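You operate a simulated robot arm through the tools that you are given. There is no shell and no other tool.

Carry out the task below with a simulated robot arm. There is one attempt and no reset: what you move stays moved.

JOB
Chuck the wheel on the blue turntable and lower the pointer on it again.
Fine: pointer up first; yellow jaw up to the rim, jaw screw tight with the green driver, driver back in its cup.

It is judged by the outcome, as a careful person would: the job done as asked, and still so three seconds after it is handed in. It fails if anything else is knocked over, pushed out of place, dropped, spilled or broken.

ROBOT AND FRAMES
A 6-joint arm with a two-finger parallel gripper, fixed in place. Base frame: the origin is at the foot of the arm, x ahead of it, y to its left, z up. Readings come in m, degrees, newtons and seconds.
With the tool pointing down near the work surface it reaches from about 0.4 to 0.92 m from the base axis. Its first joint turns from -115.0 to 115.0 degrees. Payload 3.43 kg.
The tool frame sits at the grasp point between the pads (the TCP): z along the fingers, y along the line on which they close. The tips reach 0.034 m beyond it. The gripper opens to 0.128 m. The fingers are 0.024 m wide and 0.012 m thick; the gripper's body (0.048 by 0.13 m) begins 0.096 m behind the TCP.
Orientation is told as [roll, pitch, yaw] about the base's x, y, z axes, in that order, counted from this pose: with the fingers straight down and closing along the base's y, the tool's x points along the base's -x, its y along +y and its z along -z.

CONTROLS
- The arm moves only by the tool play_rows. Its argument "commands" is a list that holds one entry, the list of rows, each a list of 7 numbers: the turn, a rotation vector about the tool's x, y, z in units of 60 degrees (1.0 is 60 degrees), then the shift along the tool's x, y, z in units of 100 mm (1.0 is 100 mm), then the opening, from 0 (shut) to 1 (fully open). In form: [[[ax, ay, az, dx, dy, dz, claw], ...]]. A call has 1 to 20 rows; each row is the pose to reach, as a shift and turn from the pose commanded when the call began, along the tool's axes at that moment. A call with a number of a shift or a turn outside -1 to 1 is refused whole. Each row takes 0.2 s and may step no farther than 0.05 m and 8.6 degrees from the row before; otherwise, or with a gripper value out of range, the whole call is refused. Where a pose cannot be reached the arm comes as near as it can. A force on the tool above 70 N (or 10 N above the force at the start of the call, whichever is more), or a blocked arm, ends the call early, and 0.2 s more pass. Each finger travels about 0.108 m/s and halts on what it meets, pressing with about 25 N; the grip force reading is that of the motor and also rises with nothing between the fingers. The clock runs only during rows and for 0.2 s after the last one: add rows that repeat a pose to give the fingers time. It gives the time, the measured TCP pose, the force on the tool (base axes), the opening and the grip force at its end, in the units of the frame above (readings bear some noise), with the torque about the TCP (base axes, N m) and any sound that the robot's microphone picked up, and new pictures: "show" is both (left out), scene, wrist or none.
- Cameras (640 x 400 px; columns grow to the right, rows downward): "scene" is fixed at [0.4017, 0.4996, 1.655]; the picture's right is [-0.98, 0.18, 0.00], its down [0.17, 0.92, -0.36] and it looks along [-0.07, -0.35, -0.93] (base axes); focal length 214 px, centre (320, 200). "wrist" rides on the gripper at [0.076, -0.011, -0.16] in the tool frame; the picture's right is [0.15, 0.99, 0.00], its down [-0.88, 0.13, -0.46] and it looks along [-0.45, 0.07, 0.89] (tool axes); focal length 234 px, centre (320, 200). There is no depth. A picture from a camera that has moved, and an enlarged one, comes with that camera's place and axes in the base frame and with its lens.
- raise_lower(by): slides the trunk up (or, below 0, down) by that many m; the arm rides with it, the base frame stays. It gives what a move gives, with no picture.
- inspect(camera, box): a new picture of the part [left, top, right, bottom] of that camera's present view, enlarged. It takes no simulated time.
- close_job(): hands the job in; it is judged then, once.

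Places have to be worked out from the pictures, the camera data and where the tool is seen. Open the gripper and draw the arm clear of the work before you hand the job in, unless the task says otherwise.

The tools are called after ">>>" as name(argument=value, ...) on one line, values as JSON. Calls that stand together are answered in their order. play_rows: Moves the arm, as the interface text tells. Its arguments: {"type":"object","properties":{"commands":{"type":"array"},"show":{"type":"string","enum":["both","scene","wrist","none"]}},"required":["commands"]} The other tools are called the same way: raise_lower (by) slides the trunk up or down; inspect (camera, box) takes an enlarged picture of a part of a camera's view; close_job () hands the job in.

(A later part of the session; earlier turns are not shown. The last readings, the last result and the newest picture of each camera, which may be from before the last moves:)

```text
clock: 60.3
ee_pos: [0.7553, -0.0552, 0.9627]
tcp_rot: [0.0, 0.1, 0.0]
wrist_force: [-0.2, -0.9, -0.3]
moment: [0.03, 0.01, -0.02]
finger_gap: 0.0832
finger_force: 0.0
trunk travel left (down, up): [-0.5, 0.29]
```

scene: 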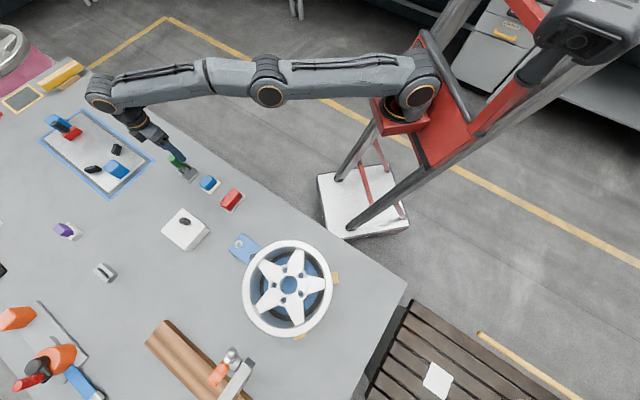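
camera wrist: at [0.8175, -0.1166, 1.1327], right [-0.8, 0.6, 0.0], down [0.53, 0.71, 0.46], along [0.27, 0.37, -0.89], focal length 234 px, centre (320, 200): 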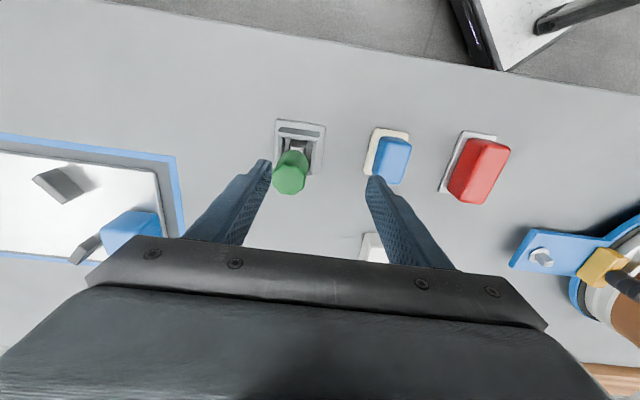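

Trunk lowered and the tool is at yaw 0. I tilt 12° outward and move to just inside of the handle, above it, to check reach and view.

>>> play_rows(commands=[[[0, -0.1, 0, -0.15, -0.02, -0.1, 0.65], [0, -0.2, 0, -0.35, -0.04, -0.22, 0.65], [0, -0.2, 0, -0.55, -0.073, -0.22, 0.65], [0, -0.2, 0, -0.75, -0.073, -0.22, 0.65], [0, -0.2, 0, -0.95, -0.073, -0.22, 0.65], [0, -0.2, 0, -0.95, -0.073, -0.22, 0.65]]], show="both")

>>> inspect(camera="wrist", box=[240, 110, 400, 210])

```text
clock: 61.7
ee_pos: [0.8508, -0.0607, 0.9819]
tcp_rot: [0.0, -12.0, 0.0]
wrist_force: [0.6, 0.1, 0.0]
moment: [0.0, 0.01, -0.02]
finger_gap: 0.0829
finger_force: 0.0
trunk travel left (down, up): [-0.5, 0.29]
camera wrist: at [0.7422, -0.0723, 1.1204], right [-0.14, 0.99, -0.03], down [0.77, 0.13, 0.63], along [0.63, 0.07, -0.78], focal length 234 px, centre (320, 200)
```

scene: 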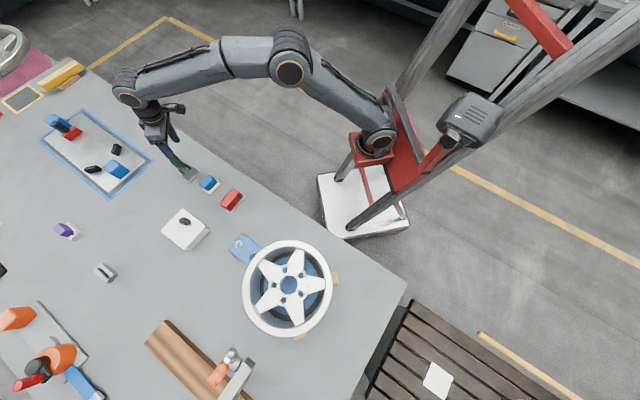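
wrist: 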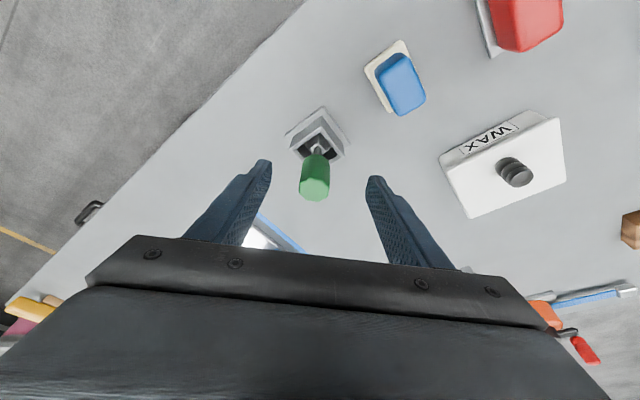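

```text
4.00 times, centred on (320, 160) of wrist
camera zoom: at [0.7422, -0.0723, 1.1204], right [-0.14, 0.99, -0.03], down [0.77, 0.13, 0.63], along [0.63, 0.07, -0.78], focal length 937 px, centre (320, 360)
```

zoom: 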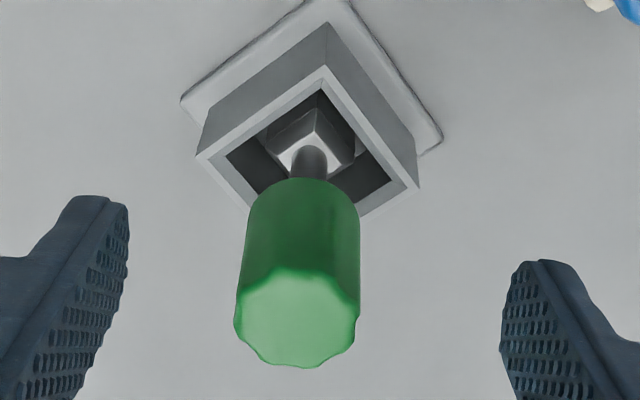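

The handle axis is at (0.898, -0.0625), its top at z≈0.910, bottom ≈0.840, and the cup rim ≈0.825. Reach is fine with this tilt, so I move over the axis and descend with the fingers straddling the handle.

>>> play_rows(commands=[[[0, 0, 0, -0.235, -0.01, 0.05, 0.65], [0, 0, 0, -0.462, -0.018, 0.098, 0.65], [0, 0, 0, -0.43, -0.018, 0.245, 0.65], [0, 0, 0, -0.4, -0.018, 0.391, 0.65], [0, 0, 0, -0.368, -0.018, 0.538, 0.65], [0, 0, 0, -0.337, -0.018, 0.685, 0.65], [0, 0, 0, -0.303, -0.018, 0.84, 0.65], [0, 0, 0, -0.27, -0.018, 0.98, 0.65], [0, 0, 0, -0.27, -0.018, 0.98, 0.65]]], show="both")

>>> inspect(camera="wrist", box=[240, 130, 400, 230])

```text
clock: 63.7
ee_pos: [0.8972, -0.0622, 0.8924]
tcp_rot: [-0.1, -12.0, 0.0]
wrist_force: [0.2, -1.3, -0.6]
moment: [0.01, -0.01, -0.02]
finger_gap: 0.0832
finger_force: 0.1
trunk travel left (down, up): [-0.5, 0.29]
camera wrist: at [0.7894, -0.0743, 1.0323], right [-0.14, 0.99, -0.03], down [0.77, 0.13, 0.63], along [0.63, 0.07, -0.78], focal length 234 px, centre (320, 200)
```

scene: 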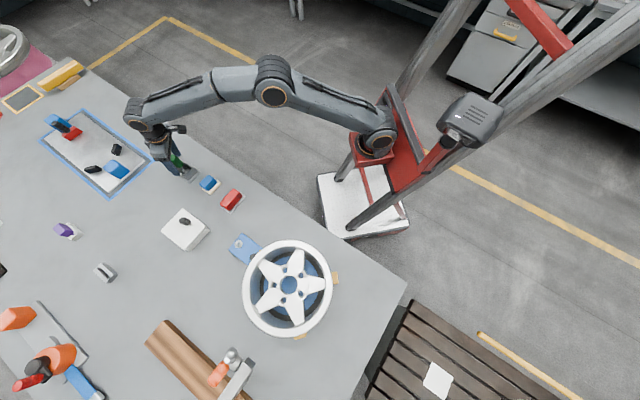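
wrist: 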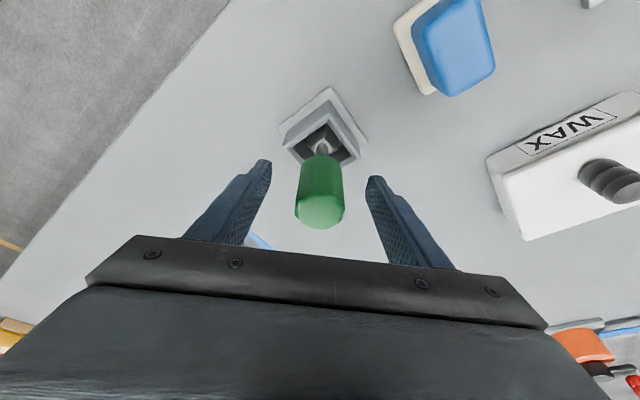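

```text
4.00 times, centred on (320, 180) of wrist
camera zoom: at [0.7894, -0.0743, 1.0323], right [-0.14, 0.99, -0.03], down [0.77, 0.13, 0.63], along [0.63, 0.07, -0.78], focal length 937 px, centre (320, 280)
```

zoom: 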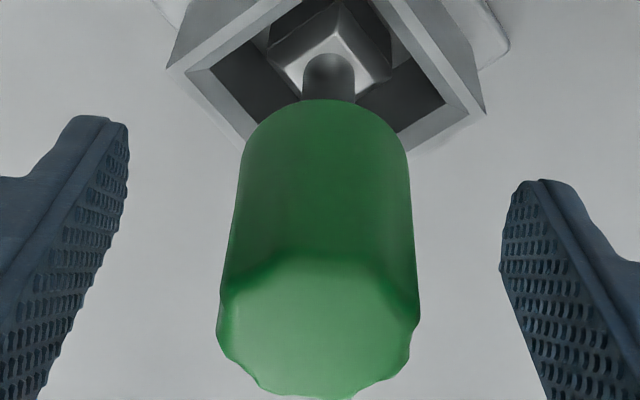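

The handle is centred between the pads. I close on it, holding the pose.

>>> play_rows(commands=[[[0, 0, 0, 0, 0, 0, 0.4], [0, 0, 0, 0, 0, 0, 0.25], [0, 0, 0, 0, 0, 0, 0.1], [0, 0, 0, 0, 0, 0, 0], [0, 0, 0, 0, 0, 0, 0], [0, 0, 0, 0, 0, 0, 0]]], show="wrist")

```text
clock: 65.1
ee_pos: [0.8967, -0.0636, 0.8938]
tcp_rot: [0.0, -11.9, 0.0]
wrist_force: [-0.5, 1.5, -0.4]
moment: [0.02, -0.02, 0.0]
finger_gap: 0.0345
finger_force: 25.2
trunk travel left (down, up): [-0.5, 0.29]
camera wrist: at [0.7894, -0.0743, 1.0324], right [-0.14, 0.99, -0.03], down [0.77, 0.13, 0.63], along [0.63, 0.07, -0.78], focal length 234 px, centre (320, 200)
```

wrist: 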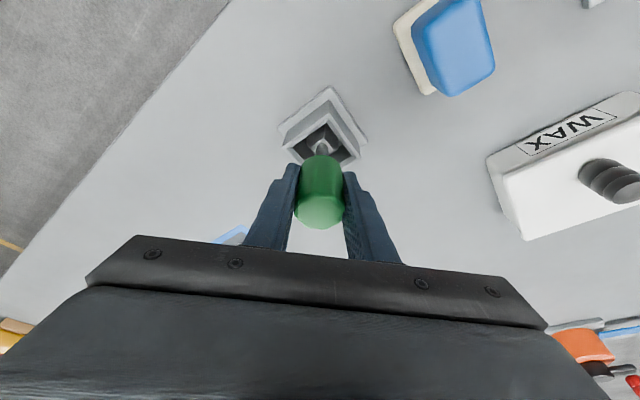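

The driver is gripped firmly (gap 0.0345). I lift it straight up 80 mm out of the cup.

>>> play_rows(commands=[[[0, 0, 0, -0.042, 0, -0.196, 0], [0, 0, 0, -0.083, 0, -0.391, 0], [0, 0, 0, -0.125, 0, -0.587, 0], [0, 0, 0, -0.166, 0, -0.782, 0], [0, 0, 0, -0.166, 0, -0.782, 0]]], show="both")

>>> inspect(camera="wrist", box=[240, 80, 400, 180])

```text
clock: 66.3
ee_pos: [0.8972, -0.0649, 0.9737]
tcp_rot: [-0.1, -11.9, 0.0]
wrist_force: [-0.3, -0.3, -1.9]
moment: [0.03, -0.01, -0.03]
finger_gap: 0.0347
finger_force: 24.6
trunk travel left (down, up): [-0.5, 0.29]
camera wrist: at [0.7889, -0.0745, 1.1117], right [-0.14, 0.99, -0.03], down [0.77, 0.13, 0.63], along [0.63, 0.07, -0.78], focal length 234 px, centre (320, 200)
```

scene: 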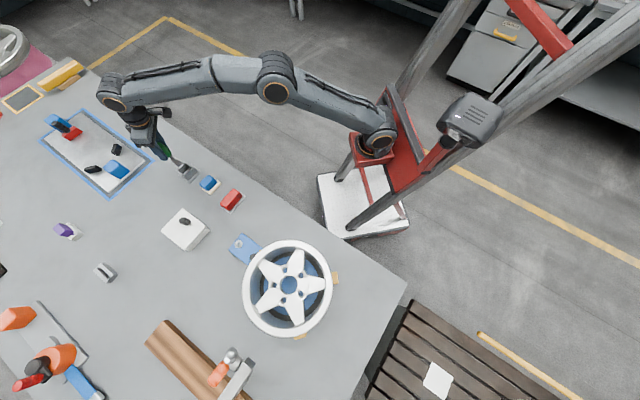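
wrist: 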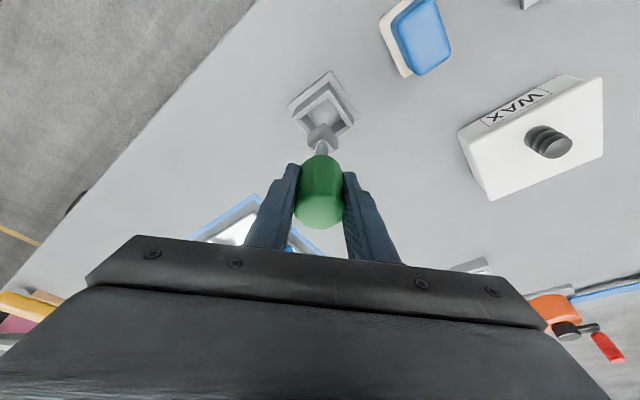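

```text
4.00 times, centred on (320, 130) of wrist
camera zoom: at [0.7889, -0.0745, 1.1117], right [-0.14, 0.99, -0.03], down [0.77, 0.13, 0.63], along [0.63, 0.07, -0.78], focal length 937 px, centre (320, 480)
```

zoom: 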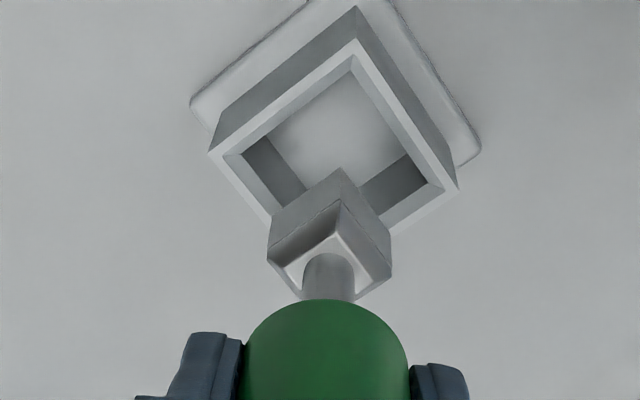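

The driver is out with its square socket visible, and the socket bottom is ≈0.110 m below the TCP. From four views, the screw post axis is at (0.679, 0.311), with washer top z≈0.827 and post top z≈0.845. I carry the driver there at a safe height.

>>> play_rows(commands=[[[0, 0, 0, 0.05, 0.1, -0.3, 0], [0, 0, 0, 0.15, 0.3, -0.55, 0], [0, 0, 0, 0.25, 0.5, -0.75, 0], [0, 0, 0, 0.35, 0.7, -0.9, 0], [0, 0, 0, 0.42, 0.9, -0.907, 0]]], show="none")

>>> play_rows(commands=[[[0, 0, 0, 0.15, 0.25, -0.03, 0], [0, 0, 0, 0.3, 0.5, -0.06, 0], [0, 0, 0, 0.45, 0.75, -0.09, 0], [0, 0, 0, 0.587, 1.0, -0.125, 0]]], show="none")

>>> play_rows(commands=[[[0, 0, 0, 0.15, 0.25, -0.03, 0], [0, 0, 0, 0.3, 0.5, -0.06, 0], [0, 0, 0, 0.45, 0.75, -0.09, 0], [0, 0, 0, 0.557, 1.0, -0.118, 0], [0, 0, 0, 0.557, 1.0, -0.118, 0]]], show="both")

```text
clock: 67.5
ee_pos: [0.8367, 0.0273, 1.0554]
tcp_rot: [0.1, -12.1, 0.0]
wrist_force: [-0.4, -0.1, -1.9]
moment: [0.03, 0.02, 0.02]
finger_gap: 0.0344
finger_force: 24.7
trunk travel left (down, up): [-0.5, 0.29]
```

```text
clock: 68.5
ee_pos: [0.7744, 0.1244, 1.0558]
tcp_rot: [0.1, -12.0, 0.0]
wrist_force: [-0.7, 0.2, -1.2]
moment: [0.04, 0.01, 0.03]
finger_gap: 0.0347
finger_force: 24.8
trunk travel left (down, up): [-0.5, 0.29]
```

```text
clock: 69.7
ee_pos: [0.7185, 0.2232, 1.0565]
tcp_rot: [-0.1, -12.0, -0.1]
wrist_force: [0.4, 0.2, -1.1]
moment: [0.01, -0.01, 0.04]
finger_gap: 0.0347
finger_force: 25.2
trunk travel left (down, up): [-0.5, 0.29]
camera wrist: at [0.611, 0.2126, 1.1945], right [-0.14, 0.99, -0.03], down [0.77, 0.13, 0.63], along [0.63, 0.07, -0.78], focal length 234 px, centre (320, 200)
```

scene: 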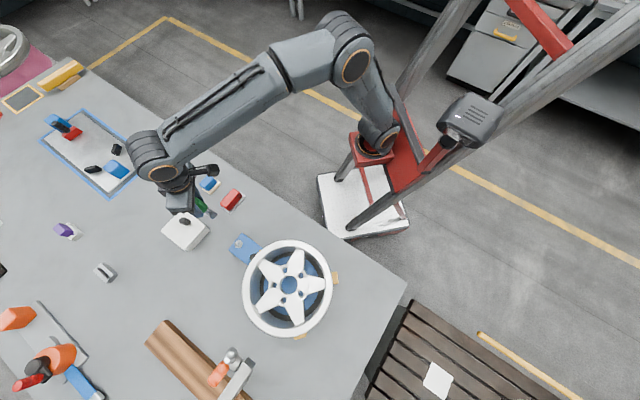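
wrist: 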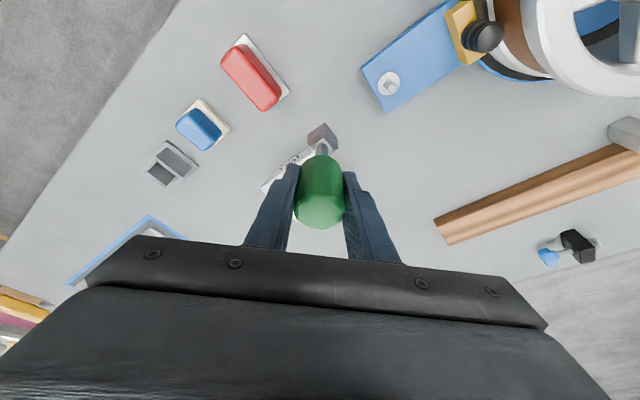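

The screw is visible above the socket in this view. I enlarge both to compare their square orientations.

>>> inspect(camera="wrist", box=[356, 60, 420, 100])

>>> inspect(camera="wrist", box=[288, 115, 352, 155])

>>> inspect(camera="scene", box=[224, 230, 256, 250])

```text
10.00 times, centred on (388, 80) of wrist
camera zoom: at [0.611, 0.2126, 1.1945], right [-0.14, 0.99, -0.03], down [0.77, 0.13, 0.63], along [0.63, 0.07, -0.78], focal length 2342 px, centre (-360, 1400)
```

zoom: 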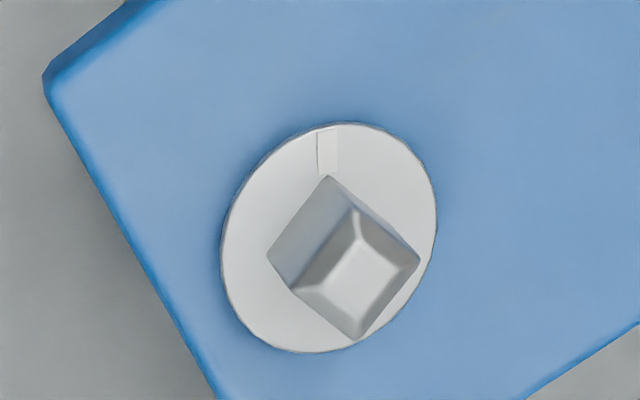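

```text
10.00 times, centred on (320, 135) of wrist
camera zoom: at [0.611, 0.2126, 1.1945], right [-0.14, 0.99, -0.03], down [0.77, 0.13, 0.63], along [0.63, 0.07, -0.78], focal length 2342 px, centre (320, 850)
```

zoom: 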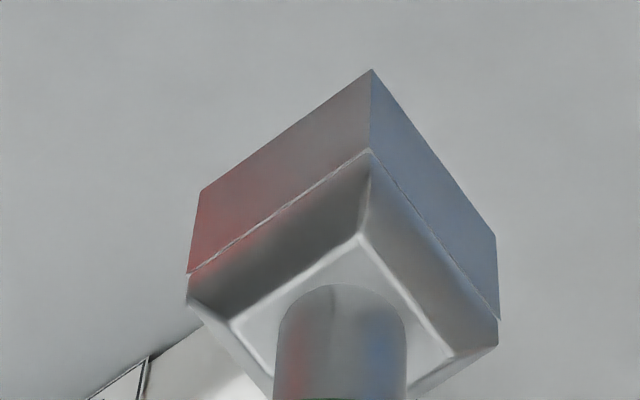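

```text
16.00 times, centred on (240, 240) of scene
camera zoom: at [0.4017, 0.4996, 1.655], right [-0.98, 0.18, 0.0], down [0.17, 0.92, -0.36], along [-0.07, -0.35, -0.93], focal length 3432 px, centre (1600, -440)
```

zoom: 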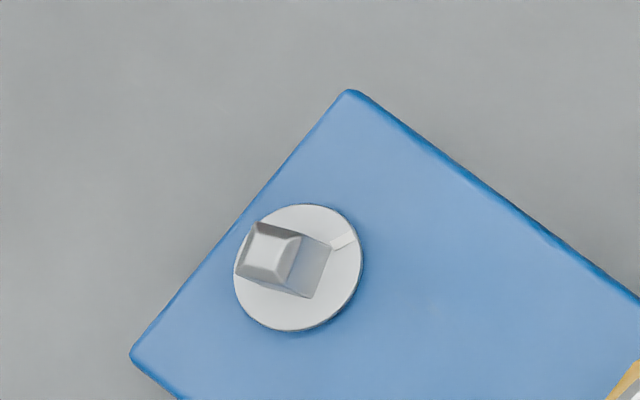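

Measured orientations: the socket edges sit at 45° and the post edges at about 64.5° (mod 90), so the socket must turn +19° or +109° before engaging. I try turning the driver about the vertical toward +109° to leave a long clockwise stroke.

>>> play_rows(commands=[[[-0.027, 0, -0.127, 0, 0, 0, 0], [-0.054, 0, -0.254, 0, 0, 0, 0], [-0.081, 0, -0.381, 0, 0, 0, 0], [-0.108, 0, -0.508, 0, 0, 0, 0], [-0.135, 0, -0.635, 0, 0, 0, 0], [-0.162, 0, -0.762, 0, 0, 0, 0], [-0.189, 0, -0.888, 0, 0, 0, 0]]], show="none")

>>> play_rows(commands=[[[-0.027, 0, -0.127, 0, 0, 0, 0], [-0.054, 0, -0.254, 0, 0, 0, 0], [-0.081, 0, -0.381, 0, 0, 0, 0], [-0.108, 0, -0.508, 0, 0, 0, 0], [-0.135, 0, -0.635, 0, 0, 0, 0], [-0.162, 0, -0.762, 0, 0, 0, 0], [-0.189, 0, -0.888, 0, 0, 0, 0], [-0.189, 0, -0.888, 0, 0, 0, 0]]], show="both")

```text
clock: 71.3
ee_pos: [0.72, 0.225, 1.0536]
tcp_rot: [0.1, -12.1, 54.7]
wrist_force: [0.1, 0.5, -0.6]
moment: [-0.04, 0.02, -0.01]
finger_gap: 0.0344
finger_force: 25.3
trunk travel left (down, up): [-0.5, 0.29]
```

```text
clock: 73.1
ee_pos: [0.7199, 0.2259, 1.053]
tcp_rot: [0.1, -12.0, 109.1]
wrist_force: [1.1, -0.1, -1.2]
moment: [-0.03, 0.01, 0.0]
finger_gap: 0.0345
finger_force: 25.2
trunk travel left (down, up): [-0.5, 0.29]
camera wrist: at [0.7655, 0.1282, 1.1927], right [-0.89, -0.46, -0.03], down [-0.37, 0.68, 0.63], along [-0.27, 0.57, -0.78], focal length 234 px, centre (320, 200)
```

scene: 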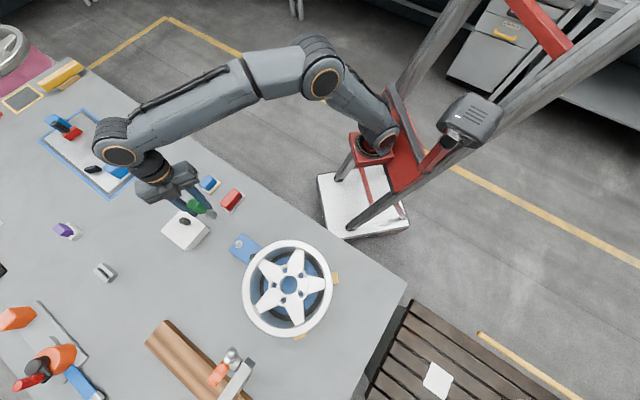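
wrist: 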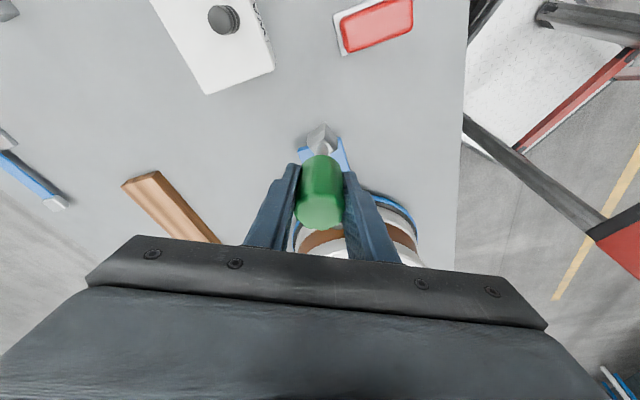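

Yaw +109° is reachable. Now I bring the socket above the post and descend to leave about 55 mm between them, to check the alignment.

>>> play_rows(commands=[[[0, 0, 0, -0.227, 0.023, 0.048, 0], [0, 0, 0, -0.454, 0.045, 0.097, 0], [0, 0, 0, -0.681, 0.068, 0.145, 0], [0, 0, 0, -0.908, 0.091, 0.193, 0], [0, 0, 0, -0.866, 0.091, 0.389, 0], [0, 0, 0, -0.825, 0.091, 0.584, 0], [0, 0, 0, -0.825, 0.091, 0.584, 0]]], show="both")

>>> inspect(camera="wrist", box=[272, 95, 368, 155])

>>> inspect(camera="scene", box=[208, 215, 272, 255])

```text
clock: 74.7
ee_pos: [0.6794, 0.3119, 1.0148]
tcp_rot: [0.0, -12.1, 109.1]
wrist_force: [-0.6, -0.3, -2.4]
moment: [-0.01, 0.0, 0.0]
finger_gap: 0.0346
finger_force: 25.0
trunk travel left (down, up): [-0.5, 0.29]
camera wrist: at [0.7244, 0.2143, 1.155], right [-0.89, -0.46, -0.03], down [-0.37, 0.68, 0.63], along [-0.27, 0.57, -0.78], focal length 234 px, centre (320, 200)
```

scene: 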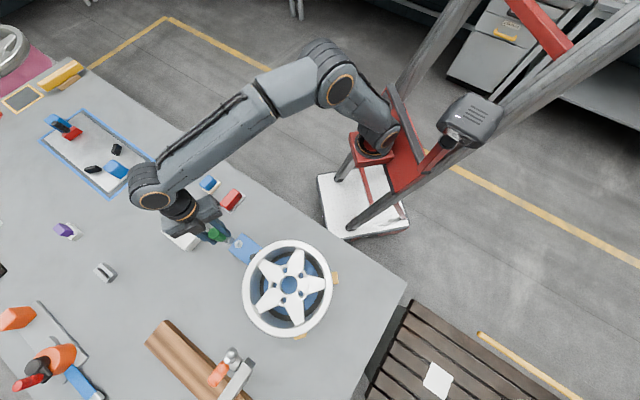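
wrist: 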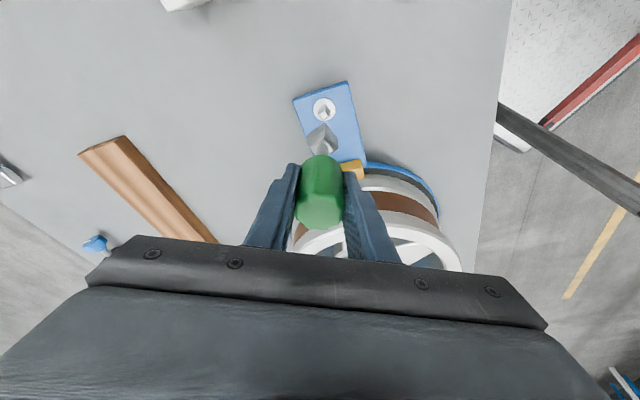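

```text
6.67 times, centred on (320, 125) of wrist
camera zoom: at [0.7244, 0.2143, 1.155], right [-0.89, -0.46, -0.03], down [-0.37, 0.68, 0.63], along [-0.27, 0.57, -0.78], focal length 1561 px, centre (320, 700)
```

zoom: 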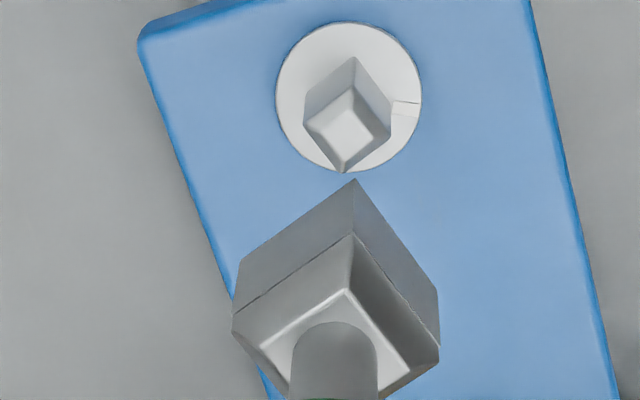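

```text
10.00 times, centred on (240, 235) of scene
camera zoom: at [0.4017, 0.4996, 1.655], right [-0.98, 0.18, 0.0], down [0.17, 0.92, -0.36], along [-0.07, -0.35, -0.93], focal length 2145 px, centre (1120, -150)
```

zoom: 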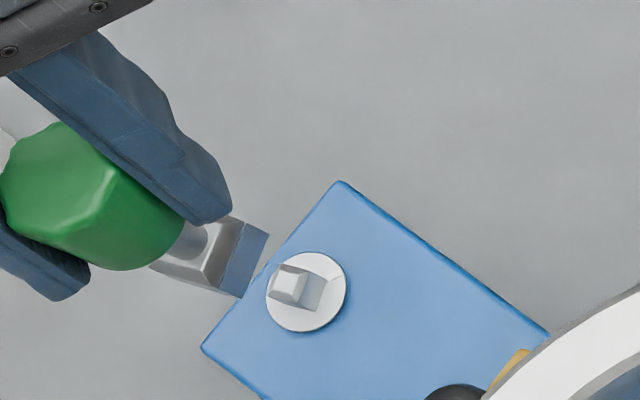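

The orientation matches well, and combining the wrist and scene views the socket is about 1–2 mm too far toward the wheel, so I correct by that. I descend to just above the post for a final check.

>>> play_rows(commands=[[[0, 0, 0, 0.047, -0.007, 0.19, 0], [0, 0, 0, 0.094, -0.007, 0.39, 0], [0, 0, 0, 0.138, -0.007, 0.57, 0], [0, 0, 0, 0.138, -0.007, 0.57, 0], [0, 0, 0, 0.138, -0.007, 0.57, 0]]], show="both")

>>> inspect(camera="wrist", box=[288, 105, 352, 145])

>>> inspect(camera="scene", box=[216, 225, 264, 255])

```text
clock: 75.9
ee_pos: [0.6825, 0.3093, 0.9538]
tcp_rot: [0.0, -12.1, 108.9]
wrist_force: [-0.3, 0.9, -1.7]
moment: [-0.01, -0.01, -0.01]
finger_gap: 0.0346
finger_force: 25.1
trunk travel left (down, up): [-0.5, 0.29]
camera wrist: at [0.7276, 0.2128, 1.0929], right [-0.89, -0.46, -0.03], down [-0.37, 0.68, 0.63], along [-0.27, 0.57, -0.78], focal length 234 px, centre (320, 200)
```

scene: 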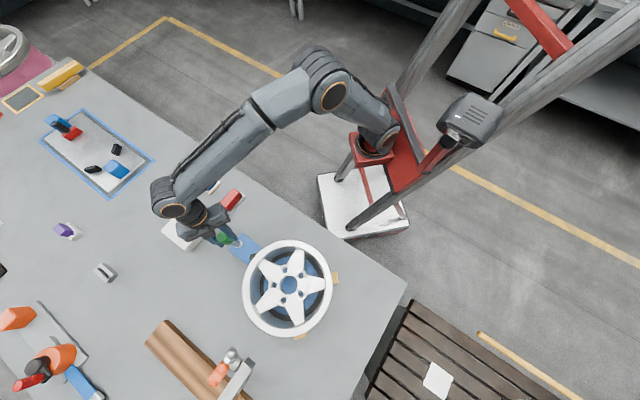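
wrist: 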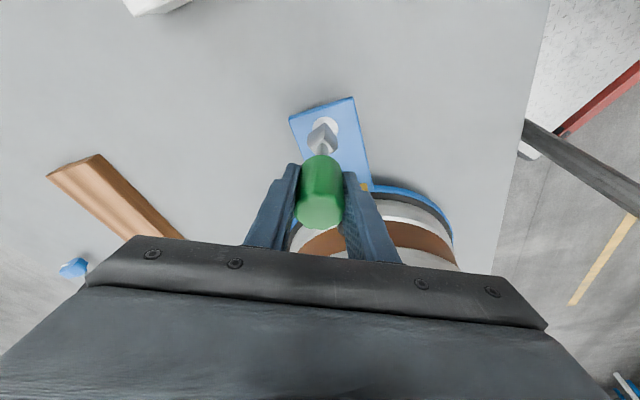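

```text
10.00 times, centred on (320, 125) of wrist
camera zoom: at [0.7276, 0.2128, 1.0929], right [-0.89, -0.46, -0.03], down [-0.37, 0.68, 0.63], along [-0.27, 0.57, -0.78], focal length 2342 px, centre (320, 950)
```

zoom: 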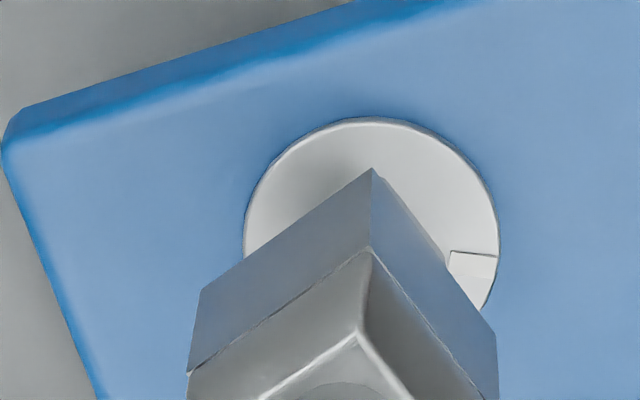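

```text
13.33 times, centred on (240, 240) of scene
camera zoom: at [0.4017, 0.4996, 1.655], right [-0.98, 0.18, 0.0], down [0.17, 0.92, -0.36], along [-0.07, -0.35, -0.93], focal length 2860 px, centre (1387, -333)
```

zoom: 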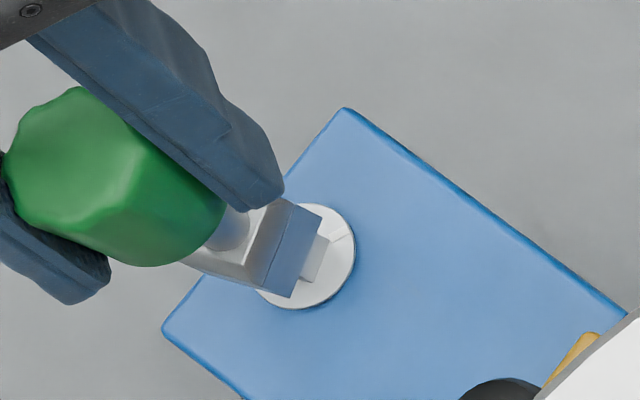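

Very close now: the views agree that the socket should shift about 1 mm along the tool's y. I apply that and lower 10 mm, checking the force for contact with the post.

>>> play_rows(commands=[[[0, 0, 0, -0.005, 0.012, 0.001, 0], [0, 0, 0, 0.002, 0.012, 0.035, 0], [0, 0, 0, 0.009, 0.012, 0.069, 0], [0, 0, 0, 0.016, 0.012, 0.1, 0], [0, 0, 0, 0.016, 0.012, 0.1, 0]]], show="wrist")

>>> inspect(camera="wrist", box=[288, 105, 352, 145])

>>> inspect(camera="scene", box=[216, 225, 264, 255])

```text
clock: 77.1
ee_pos: [0.6805, 0.3099, 0.9443]
tcp_rot: [0.0, -12.0, 108.9]
wrist_force: [0.0, 0.1, -1.6]
moment: [0.01, 0.02, 0.01]
finger_gap: 0.0344
finger_force: 24.8
trunk travel left (down, up): [-0.5, 0.29]
camera wrist: at [0.726, 0.2125, 1.0834], right [-0.89, -0.46, -0.03], down [-0.37, 0.68, 0.63], along [-0.27, 0.57, -0.78], focal length 234 px, centre (320, 200)
```

wrist: 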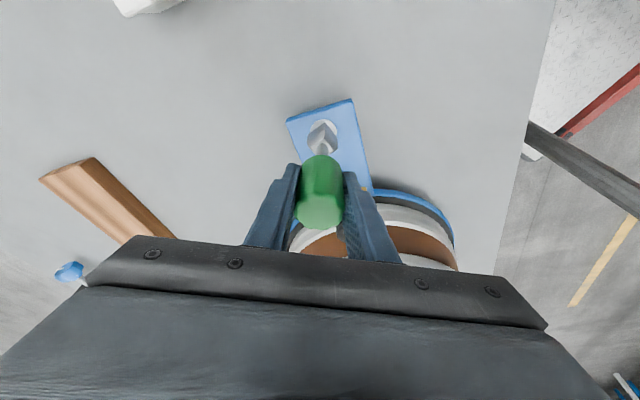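

```text
10.00 times, centred on (320, 125) of wrist
camera zoom: at [0.726, 0.2125, 1.0834], right [-0.89, -0.46, -0.03], down [-0.37, 0.68, 0.63], along [-0.27, 0.57, -0.78], focal length 2342 px, centre (320, 950)
```

zoom: 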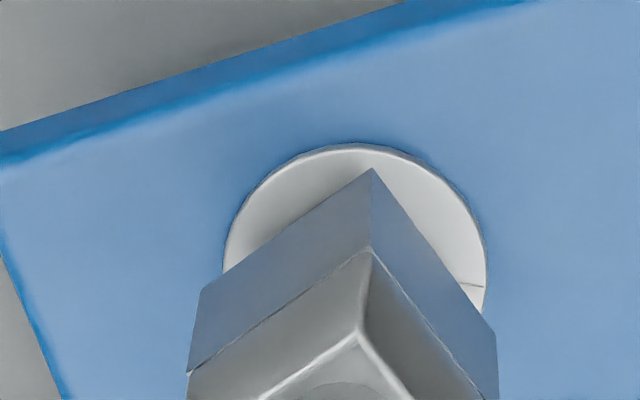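

```text
13.33 times, centred on (240, 240) of scene
camera zoom: at [0.4017, 0.4996, 1.655], right [-0.98, 0.18, 0.0], down [0.17, 0.92, -0.36], along [-0.07, -0.35, -0.93], focal length 2860 px, centre (1387, -333)
```

zoom: 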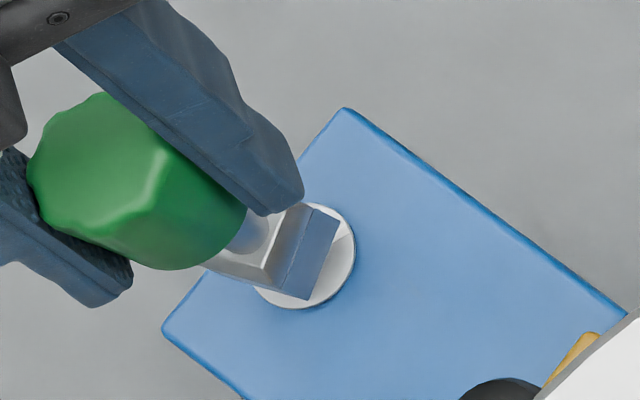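

No contact force even though the socket bottom is now below the post top, and the views show it aligned within half a millimetre. I lower further in small steps until it seats.

>>> play_rows(commands=[[[0, 0, 0, 0.005, 0, 0.025, 0], [0, 0, 0, 0.01, 0, 0.049, 0], [0, 0, 0, 0.016, 0, 0.073, 0], [0, 0, 0, 0.021, 0, 0.098, 0], [0, 0, 0, 0.021, 0, 0.098, 0]]], show="wrist")

>>> inspect(camera="wrist", box=[288, 105, 352, 145])

>>> inspect(camera="scene", box=[216, 225, 264, 255])

```text
clock: 78.3
ee_pos: [0.6817, 0.3089, 0.9341]
tcp_rot: [0.0, -11.9, 108.9]
wrist_force: [0.0, 0.0, -1.3]
moment: [0.04, -0.01, 0.02]
finger_gap: 0.0344
finger_force: 25.0
trunk travel left (down, up): [-0.5, 0.29]
camera wrist: at [0.7265, 0.2124, 1.0736], right [-0.89, -0.46, -0.03], down [-0.37, 0.68, 0.63], along [-0.27, 0.57, -0.78], focal length 234 px, centre (320, 200)
```

wrist: 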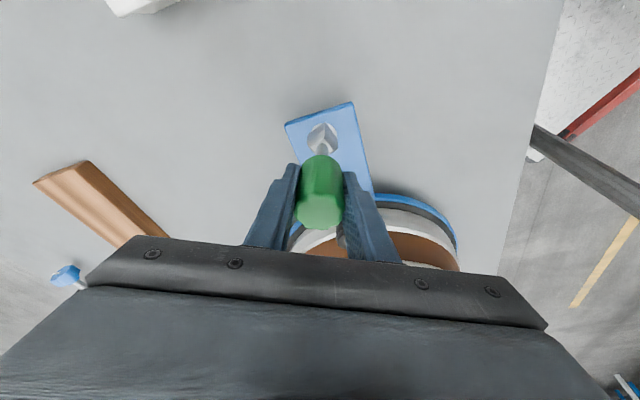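

```text
10.00 times, centred on (320, 125) of wrist
camera zoom: at [0.7265, 0.2124, 1.0736], right [-0.89, -0.46, -0.03], down [-0.37, 0.68, 0.63], along [-0.27, 0.57, -0.78], focal length 2342 px, centre (320, 950)
```

zoom: 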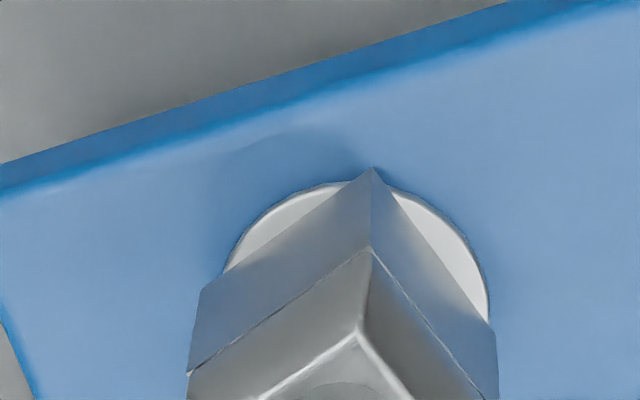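

```text
13.33 times, centred on (240, 240) of scene
camera zoom: at [0.4017, 0.4996, 1.655], right [-0.98, 0.18, 0.0], down [0.17, 0.92, -0.36], along [-0.07, -0.35, -0.93], focal length 2860 px, centre (1387, -333)
```

zoom: 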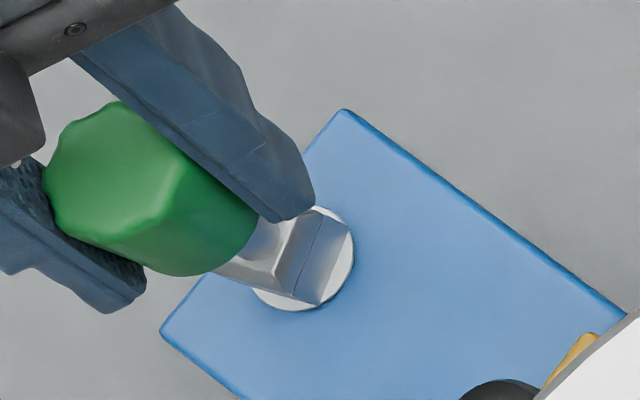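

The socket has slid over the post freely and is almost on the washer. I lower a few more millimetres until it touches.

>>> play_rows(commands=[[[0, 0, 0, 0.004, 0, 0.02, 0], [0, 0, 0, 0.008, 0, 0.039, 0], [0, 0, 0, 0.008, 0, 0.039, 0]]], show="none")

```text
clock: 79.1
ee_pos: [0.6817, 0.3094, 0.9331]
tcp_rot: [-0.4, -12.0, 109.1]
wrist_force: [2.7, -2.9, 20.5]
moment: [-0.25, -0.23, -0.04]
finger_gap: 0.0344
finger_force: 24.7
trunk travel left (down, up): [-0.5, 0.29]
```

Seated: 20 N axial contact on the washer. I relieve most of that and begin turning clockwise about the vertical, first 24°, reading the torque.

>>> play_rows(commands=[[[0, 0, 0, -0.003, 0, -0.012, 0], [0.0277, 0, 0.1304, -0.003, 0, -0.012, 0], [0.0554, 0, 0.2608, -0.003, 0, -0.012, 0], [0.0831, 0, 0.3912, -0.003, 0, -0.012, 0], [0.0831, 0, 0.3912, -0.003, 0, -0.012, 0]]], show="wrist")

>>> inspect(camera="wrist", box=[288, 105, 352, 145])

>>> inspect(camera="scene", box=[216, 225, 264, 255])

```text
clock: 80.3
ee_pos: [0.679, 0.3092, 0.9325]
tcp_rot: [-0.1, -12.1, 84.9]
wrist_force: [2.4, -2.5, 20.3]
moment: [-0.18, -0.21, -0.02]
finger_gap: 0.0347
finger_force: 25.3
trunk travel left (down, up): [-0.5, 0.29]
camera wrist: at [0.6804, 0.2022, 1.0717], right [-1.0, -0.05, -0.03], down [-0.06, 0.77, 0.63], along [-0.01, 0.63, -0.78], focal length 234 px, centre (320, 200)
```

wrist: 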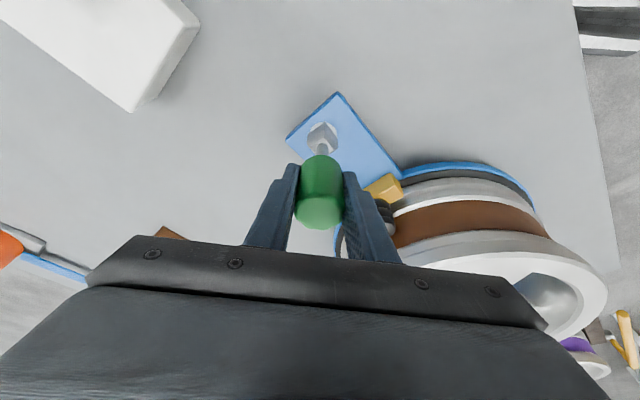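

```text
10.00 times, centred on (320, 125) of wrist
camera zoom: at [0.6804, 0.2022, 1.0717], right [-1.0, -0.05, -0.03], down [-0.06, 0.77, 0.63], along [-0.01, 0.63, -0.78], focal length 2342 px, centre (320, 950)
```

zoom: 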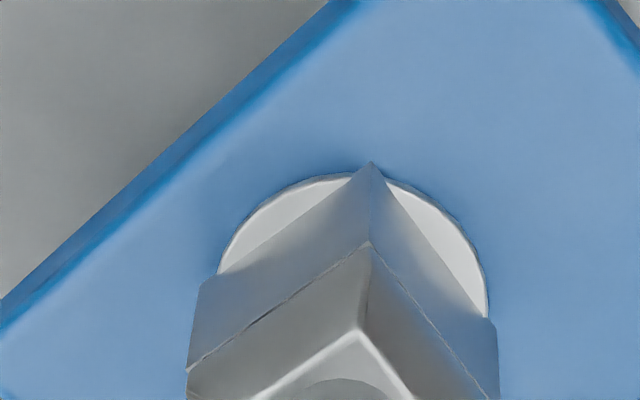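

```text
13.33 times, centred on (240, 240) of scene
camera zoom: at [0.4017, 0.4996, 1.655], right [-0.98, 0.18, 0.0], down [0.17, 0.92, -0.36], along [-0.07, -0.35, -0.93], focal length 2860 px, centre (1387, -333)
```

zoom: 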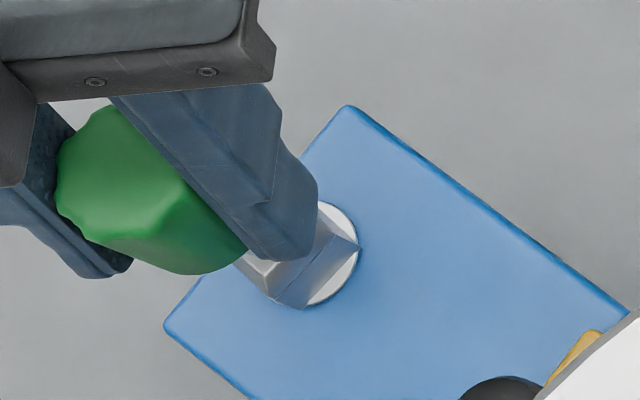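

The driver turns freely with the wrist, with next to no torque so far. I continue clockwise by 40°.

>>> play_rows(commands=[[[0.0277, 0, 0.1304, 0, 0, 0, 0], [0.0554, 0, 0.2608, 0, 0, 0, 0], [0.0831, 0, 0.3912, 0, 0, 0, 0], [0.1108, 0, 0.5216, 0, 0, 0, 0], [0.1385, 0, 0.652, 0, 0, 0, 0], [0.1385, 0, 0.652, 0, 0, 0, 0]]], show="none")

```text
clock: 81.7
ee_pos: [0.681, 0.3093, 0.9339]
tcp_rot: [0.2, -12.0, 45.0]
wrist_force: [-2.5, 1.2, 13.8]
moment: [0.2, 0.13, 0.0]
finger_gap: 0.0345
finger_force: 25.4
trunk travel left (down, up): [-0.5, 0.29]
```

Still no torque after 64°. I continue another 40° and look.

>>> play_rows(commands=[[[0.0277, 0, 0.1304, 0, 0, 0, 0], [0.0554, 0, 0.2608, 0, 0, 0, 0], [0.0831, 0, 0.3912, 0, 0, 0, 0], [0.1108, 0, 0.5216, 0, 0, 0, 0], [0.1385, 0, 0.652, 0, 0, 0, 0], [0.1385, 0, 0.652, 0, 0, 0, 0]]], show="wrist")

>>> inspect(camera="wrist", box=[288, 105, 352, 145])

>>> inspect(camera="scene", box=[216, 225, 264, 255])

```text
clock: 83.1
ee_pos: [0.6815, 0.3086, 0.9318]
tcp_rot: [0.1, -12.0, 4.9]
wrist_force: [1.7, -2.2, 10.4]
moment: [-0.21, -0.24, -0.01]
finger_gap: 0.0343
finger_force: 25.2
trunk travel left (down, up): [-0.5, 0.29]
camera wrist: at [0.5738, 0.2897, 1.0718], right [-0.23, 0.97, -0.03], down [0.75, 0.19, 0.63], along [0.62, 0.12, -0.78], focal length 234 px, centre (320, 200)
```

wrist: 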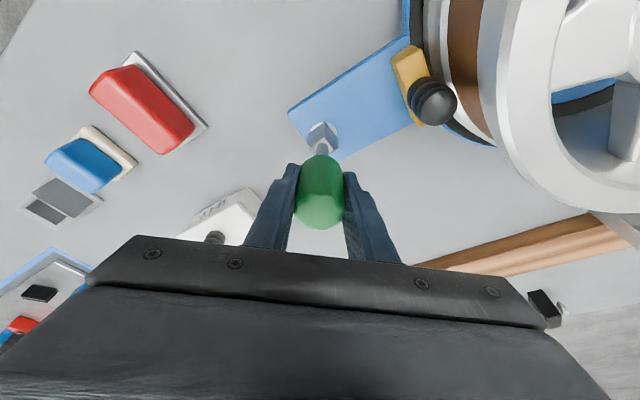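

```text
10.00 times, centred on (320, 125) of wrist
camera zoom: at [0.5738, 0.2897, 1.0718], right [-0.23, 0.97, -0.03], down [0.75, 0.19, 0.63], along [0.62, 0.12, -0.78], focal length 2342 px, centre (320, 950)
```

zoom: 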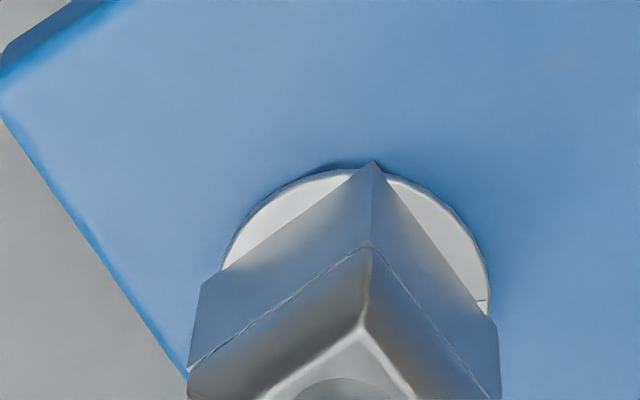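

```text
13.33 times, centred on (240, 240) of scene
camera zoom: at [0.4017, 0.4996, 1.655], right [-0.98, 0.18, 0.0], down [0.17, 0.92, -0.36], along [-0.07, -0.35, -0.93], focal length 2860 px, centre (1387, -333)
```

zoom: 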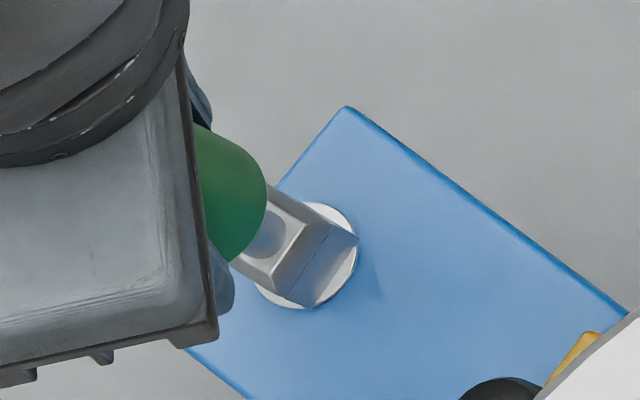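

The mark on the washer turns along with the driver, so the screw is really turning, and about 104° is done with no tightness yet. I continue another 40°.

>>> play_rows(commands=[[[0.0277, 0, 0.1304, 0, 0, 0, 0], [0.0554, 0, 0.2608, 0, 0, 0, 0], [0.0831, 0, 0.3912, 0, 0, 0, 0], [0.1108, 0, 0.5216, 0, 0, 0, 0], [0.1385, 0, 0.652, 0, 0, 0, 0], [0.1385, 0, 0.652, 0, 0, 0, 0]]], show="none")

```text
clock: 84.5
ee_pos: [0.6807, 0.3091, 0.9326]
tcp_rot: [0.0, -12.0, -35.2]
wrist_force: [-2.0, 3.1, 3.4]
moment: [0.19, 0.2, -0.03]
finger_gap: 0.0345
finger_force: 25.2
trunk travel left (down, up): [-0.5, 0.29]
```

The axial force is fading, so the screw is drawing down. I follow it by 1 mm while turning another 32°.

>>> play_rows(commands=[[[0.0277, 0, 0.1304, 0.002, 0, 0.01, 0], [0.0554, 0, 0.2608, 0.002, 0, 0.01, 0], [0.0831, 0, 0.3912, 0.002, 0, 0.01, 0], [0.1108, 0, 0.5216, 0.002, 0, 0.01, 0], [0.1108, 0, 0.5216, 0.002, 0, 0.01, 0]]], show="scene")

```text
clock: 85.7
ee_pos: [0.6787, 0.309, 0.9322]
tcp_rot: [0.1, -11.9, -67.2]
wrist_force: [5.5, -3.8, 21.9]
moment: [-0.33, -0.35, -0.03]
finger_gap: 0.0349
finger_force: 25.0
trunk travel left (down, up): [-0.5, 0.29]
```

scene: 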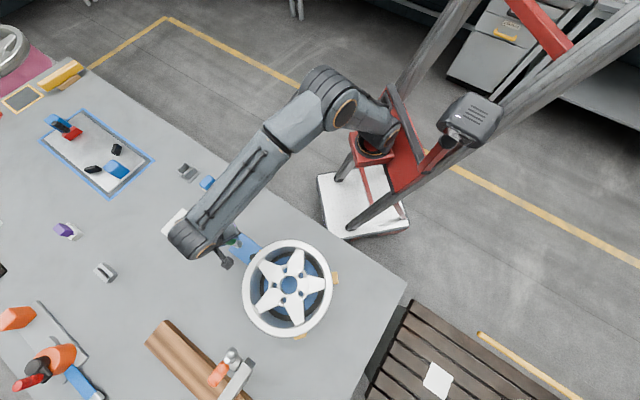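

176° turned and still no torque, so I keep turning clockwise another 40°.

>>> play_rows(commands=[[[0.0277, 0, 0.1304, 0, 0, 0, 0], [0.0554, 0, 0.2608, 0, 0, 0, 0], [0.0831, 0, 0.3912, 0, 0, 0, 0], [0.1108, 0, 0.5216, 0, 0, 0, 0], [0.1385, 0, 0.652, 0, 0, 0, 0], [0.1385, 0, 0.652, 0, 0, 0, 0]]], show="none")

```text
clock: 87.1
ee_pos: [0.6804, 0.3096, 0.9312]
tcp_rot: [-0.1, -12.1, -107.1]
wrist_force: [-3.0, 0.7, 9.6]
moment: [0.14, 0.25, 0.42]
finger_gap: 0.0348
finger_force: 25.4
trunk travel left (down, up): [-0.5, 0.29]
```

Torque of 0.42 N·m has appeared, so the screw is starting to bite. I turn 8° more and read again.

>>> play_rows(commands=[[[0.0139, 0, 0.0652, 0, 0, 0, 0], [0.0277, 0, 0.1304, 0, 0, 0, 0], [0.0277, 0, 0.1304, 0, 0, 0, 0]]], show="wrist")

>>> inspect(camera="wrist", box=[272, 105, 368, 165])

```text
clock: 87.9
ee_pos: [0.6798, 0.3096, 0.9311]
tcp_rot: [-0.2, -12.0, -115.1]
wrist_force: [-2.4, 1.3, -1.9]
moment: [0.02, 0.21, 0.34]
finger_gap: 0.0352
finger_force: 24.7
trunk travel left (down, up): [-0.5, 0.29]
camera wrist: at [0.7149, 0.4122, 1.0699], right [0.96, -0.29, -0.03], down [-0.21, -0.75, 0.63], along [-0.21, -0.59, -0.78], focal length 234 px, centre (320, 200)
```

wrist: 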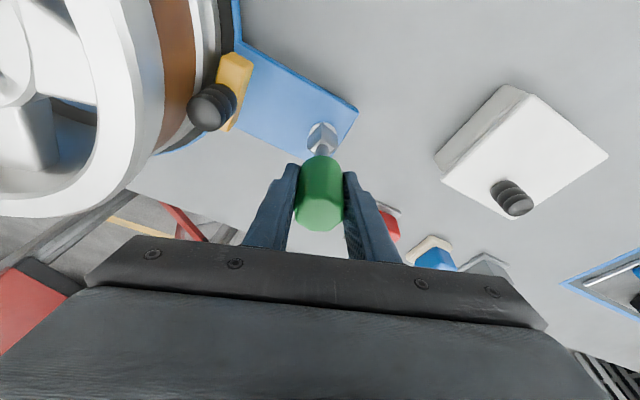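

```text
6.67 times, centred on (320, 135) of wrist
camera zoom: at [0.7149, 0.4122, 1.0699], right [0.96, -0.29, -0.03], down [-0.21, -0.75, 0.63], along [-0.21, -0.59, -0.78], focal length 1561 px, centre (320, 633)
```

zoom: 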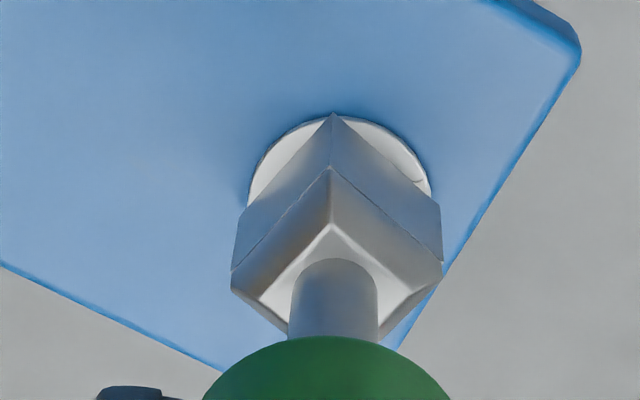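

The driver has begun to slip in the pads: it now lags the hand by about 13°, so the screw stopped after about 211° of turning. I turn 8° more to see whether the screw moves or only slips.

>>> play_rows(commands=[[[0.0139, 0, 0.0652, 0, 0, 0, 0], [0.0277, 0, 0.1304, 0.0, 0, 0.0, 0], [0.0277, 0, 0.1304, 0.0, 0, 0.0, 0]]], show="wrist")

>>> inspect(camera="wrist", box=[272, 105, 368, 165])

>>> inspect(camera="scene", box=[200, 215, 264, 255])

```text
clock: 88.7
ee_pos: [0.6811, 0.3099, 0.9311]
tcp_rot: [0.0, -11.9, -123.0]
wrist_force: [-2.5, 1.9, -4.0]
moment: [0.16, 0.31, 0.21]
finger_gap: 0.035
finger_force: 24.8
trunk travel left (down, up): [-0.5, 0.29]
camera wrist: at [0.7288, 0.4064, 1.0703], right [0.91, -0.42, -0.03], down [-0.31, -0.71, 0.63], along [-0.29, -0.56, -0.78], focal length 234 px, centre (320, 200)
```

wrist: 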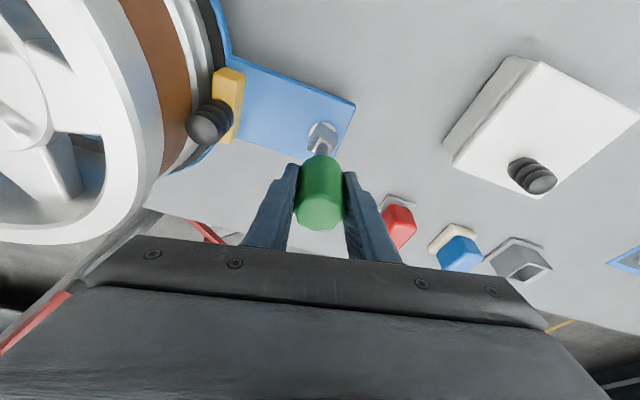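

```text
6.67 times, centred on (320, 135) of wrist
camera zoom: at [0.7288, 0.4064, 1.0703], right [0.91, -0.42, -0.03], down [-0.31, -0.71, 0.63], along [-0.29, -0.56, -0.78], focal length 1561 px, centre (320, 633)
```

zoom: 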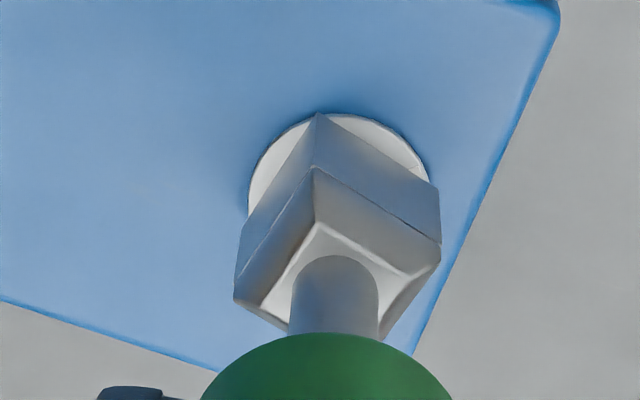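

```text
10.00 times, centred on (232, 235) of scene
camera zoom: at [0.4017, 0.4996, 1.655], right [-0.98, 0.18, 0.0], down [0.17, 0.92, -0.36], along [-0.07, -0.35, -0.93], focal length 2145 px, centre (1200, -150)
```

zoom: 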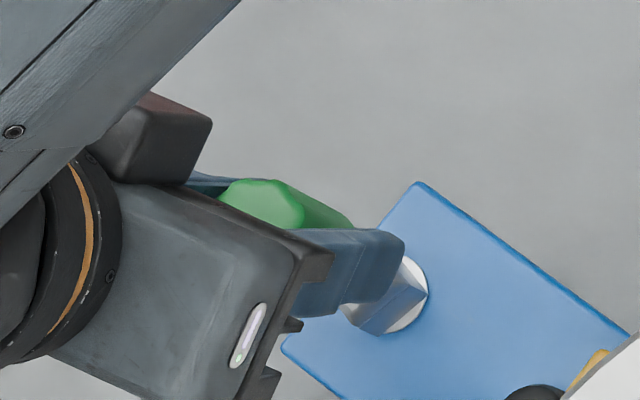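

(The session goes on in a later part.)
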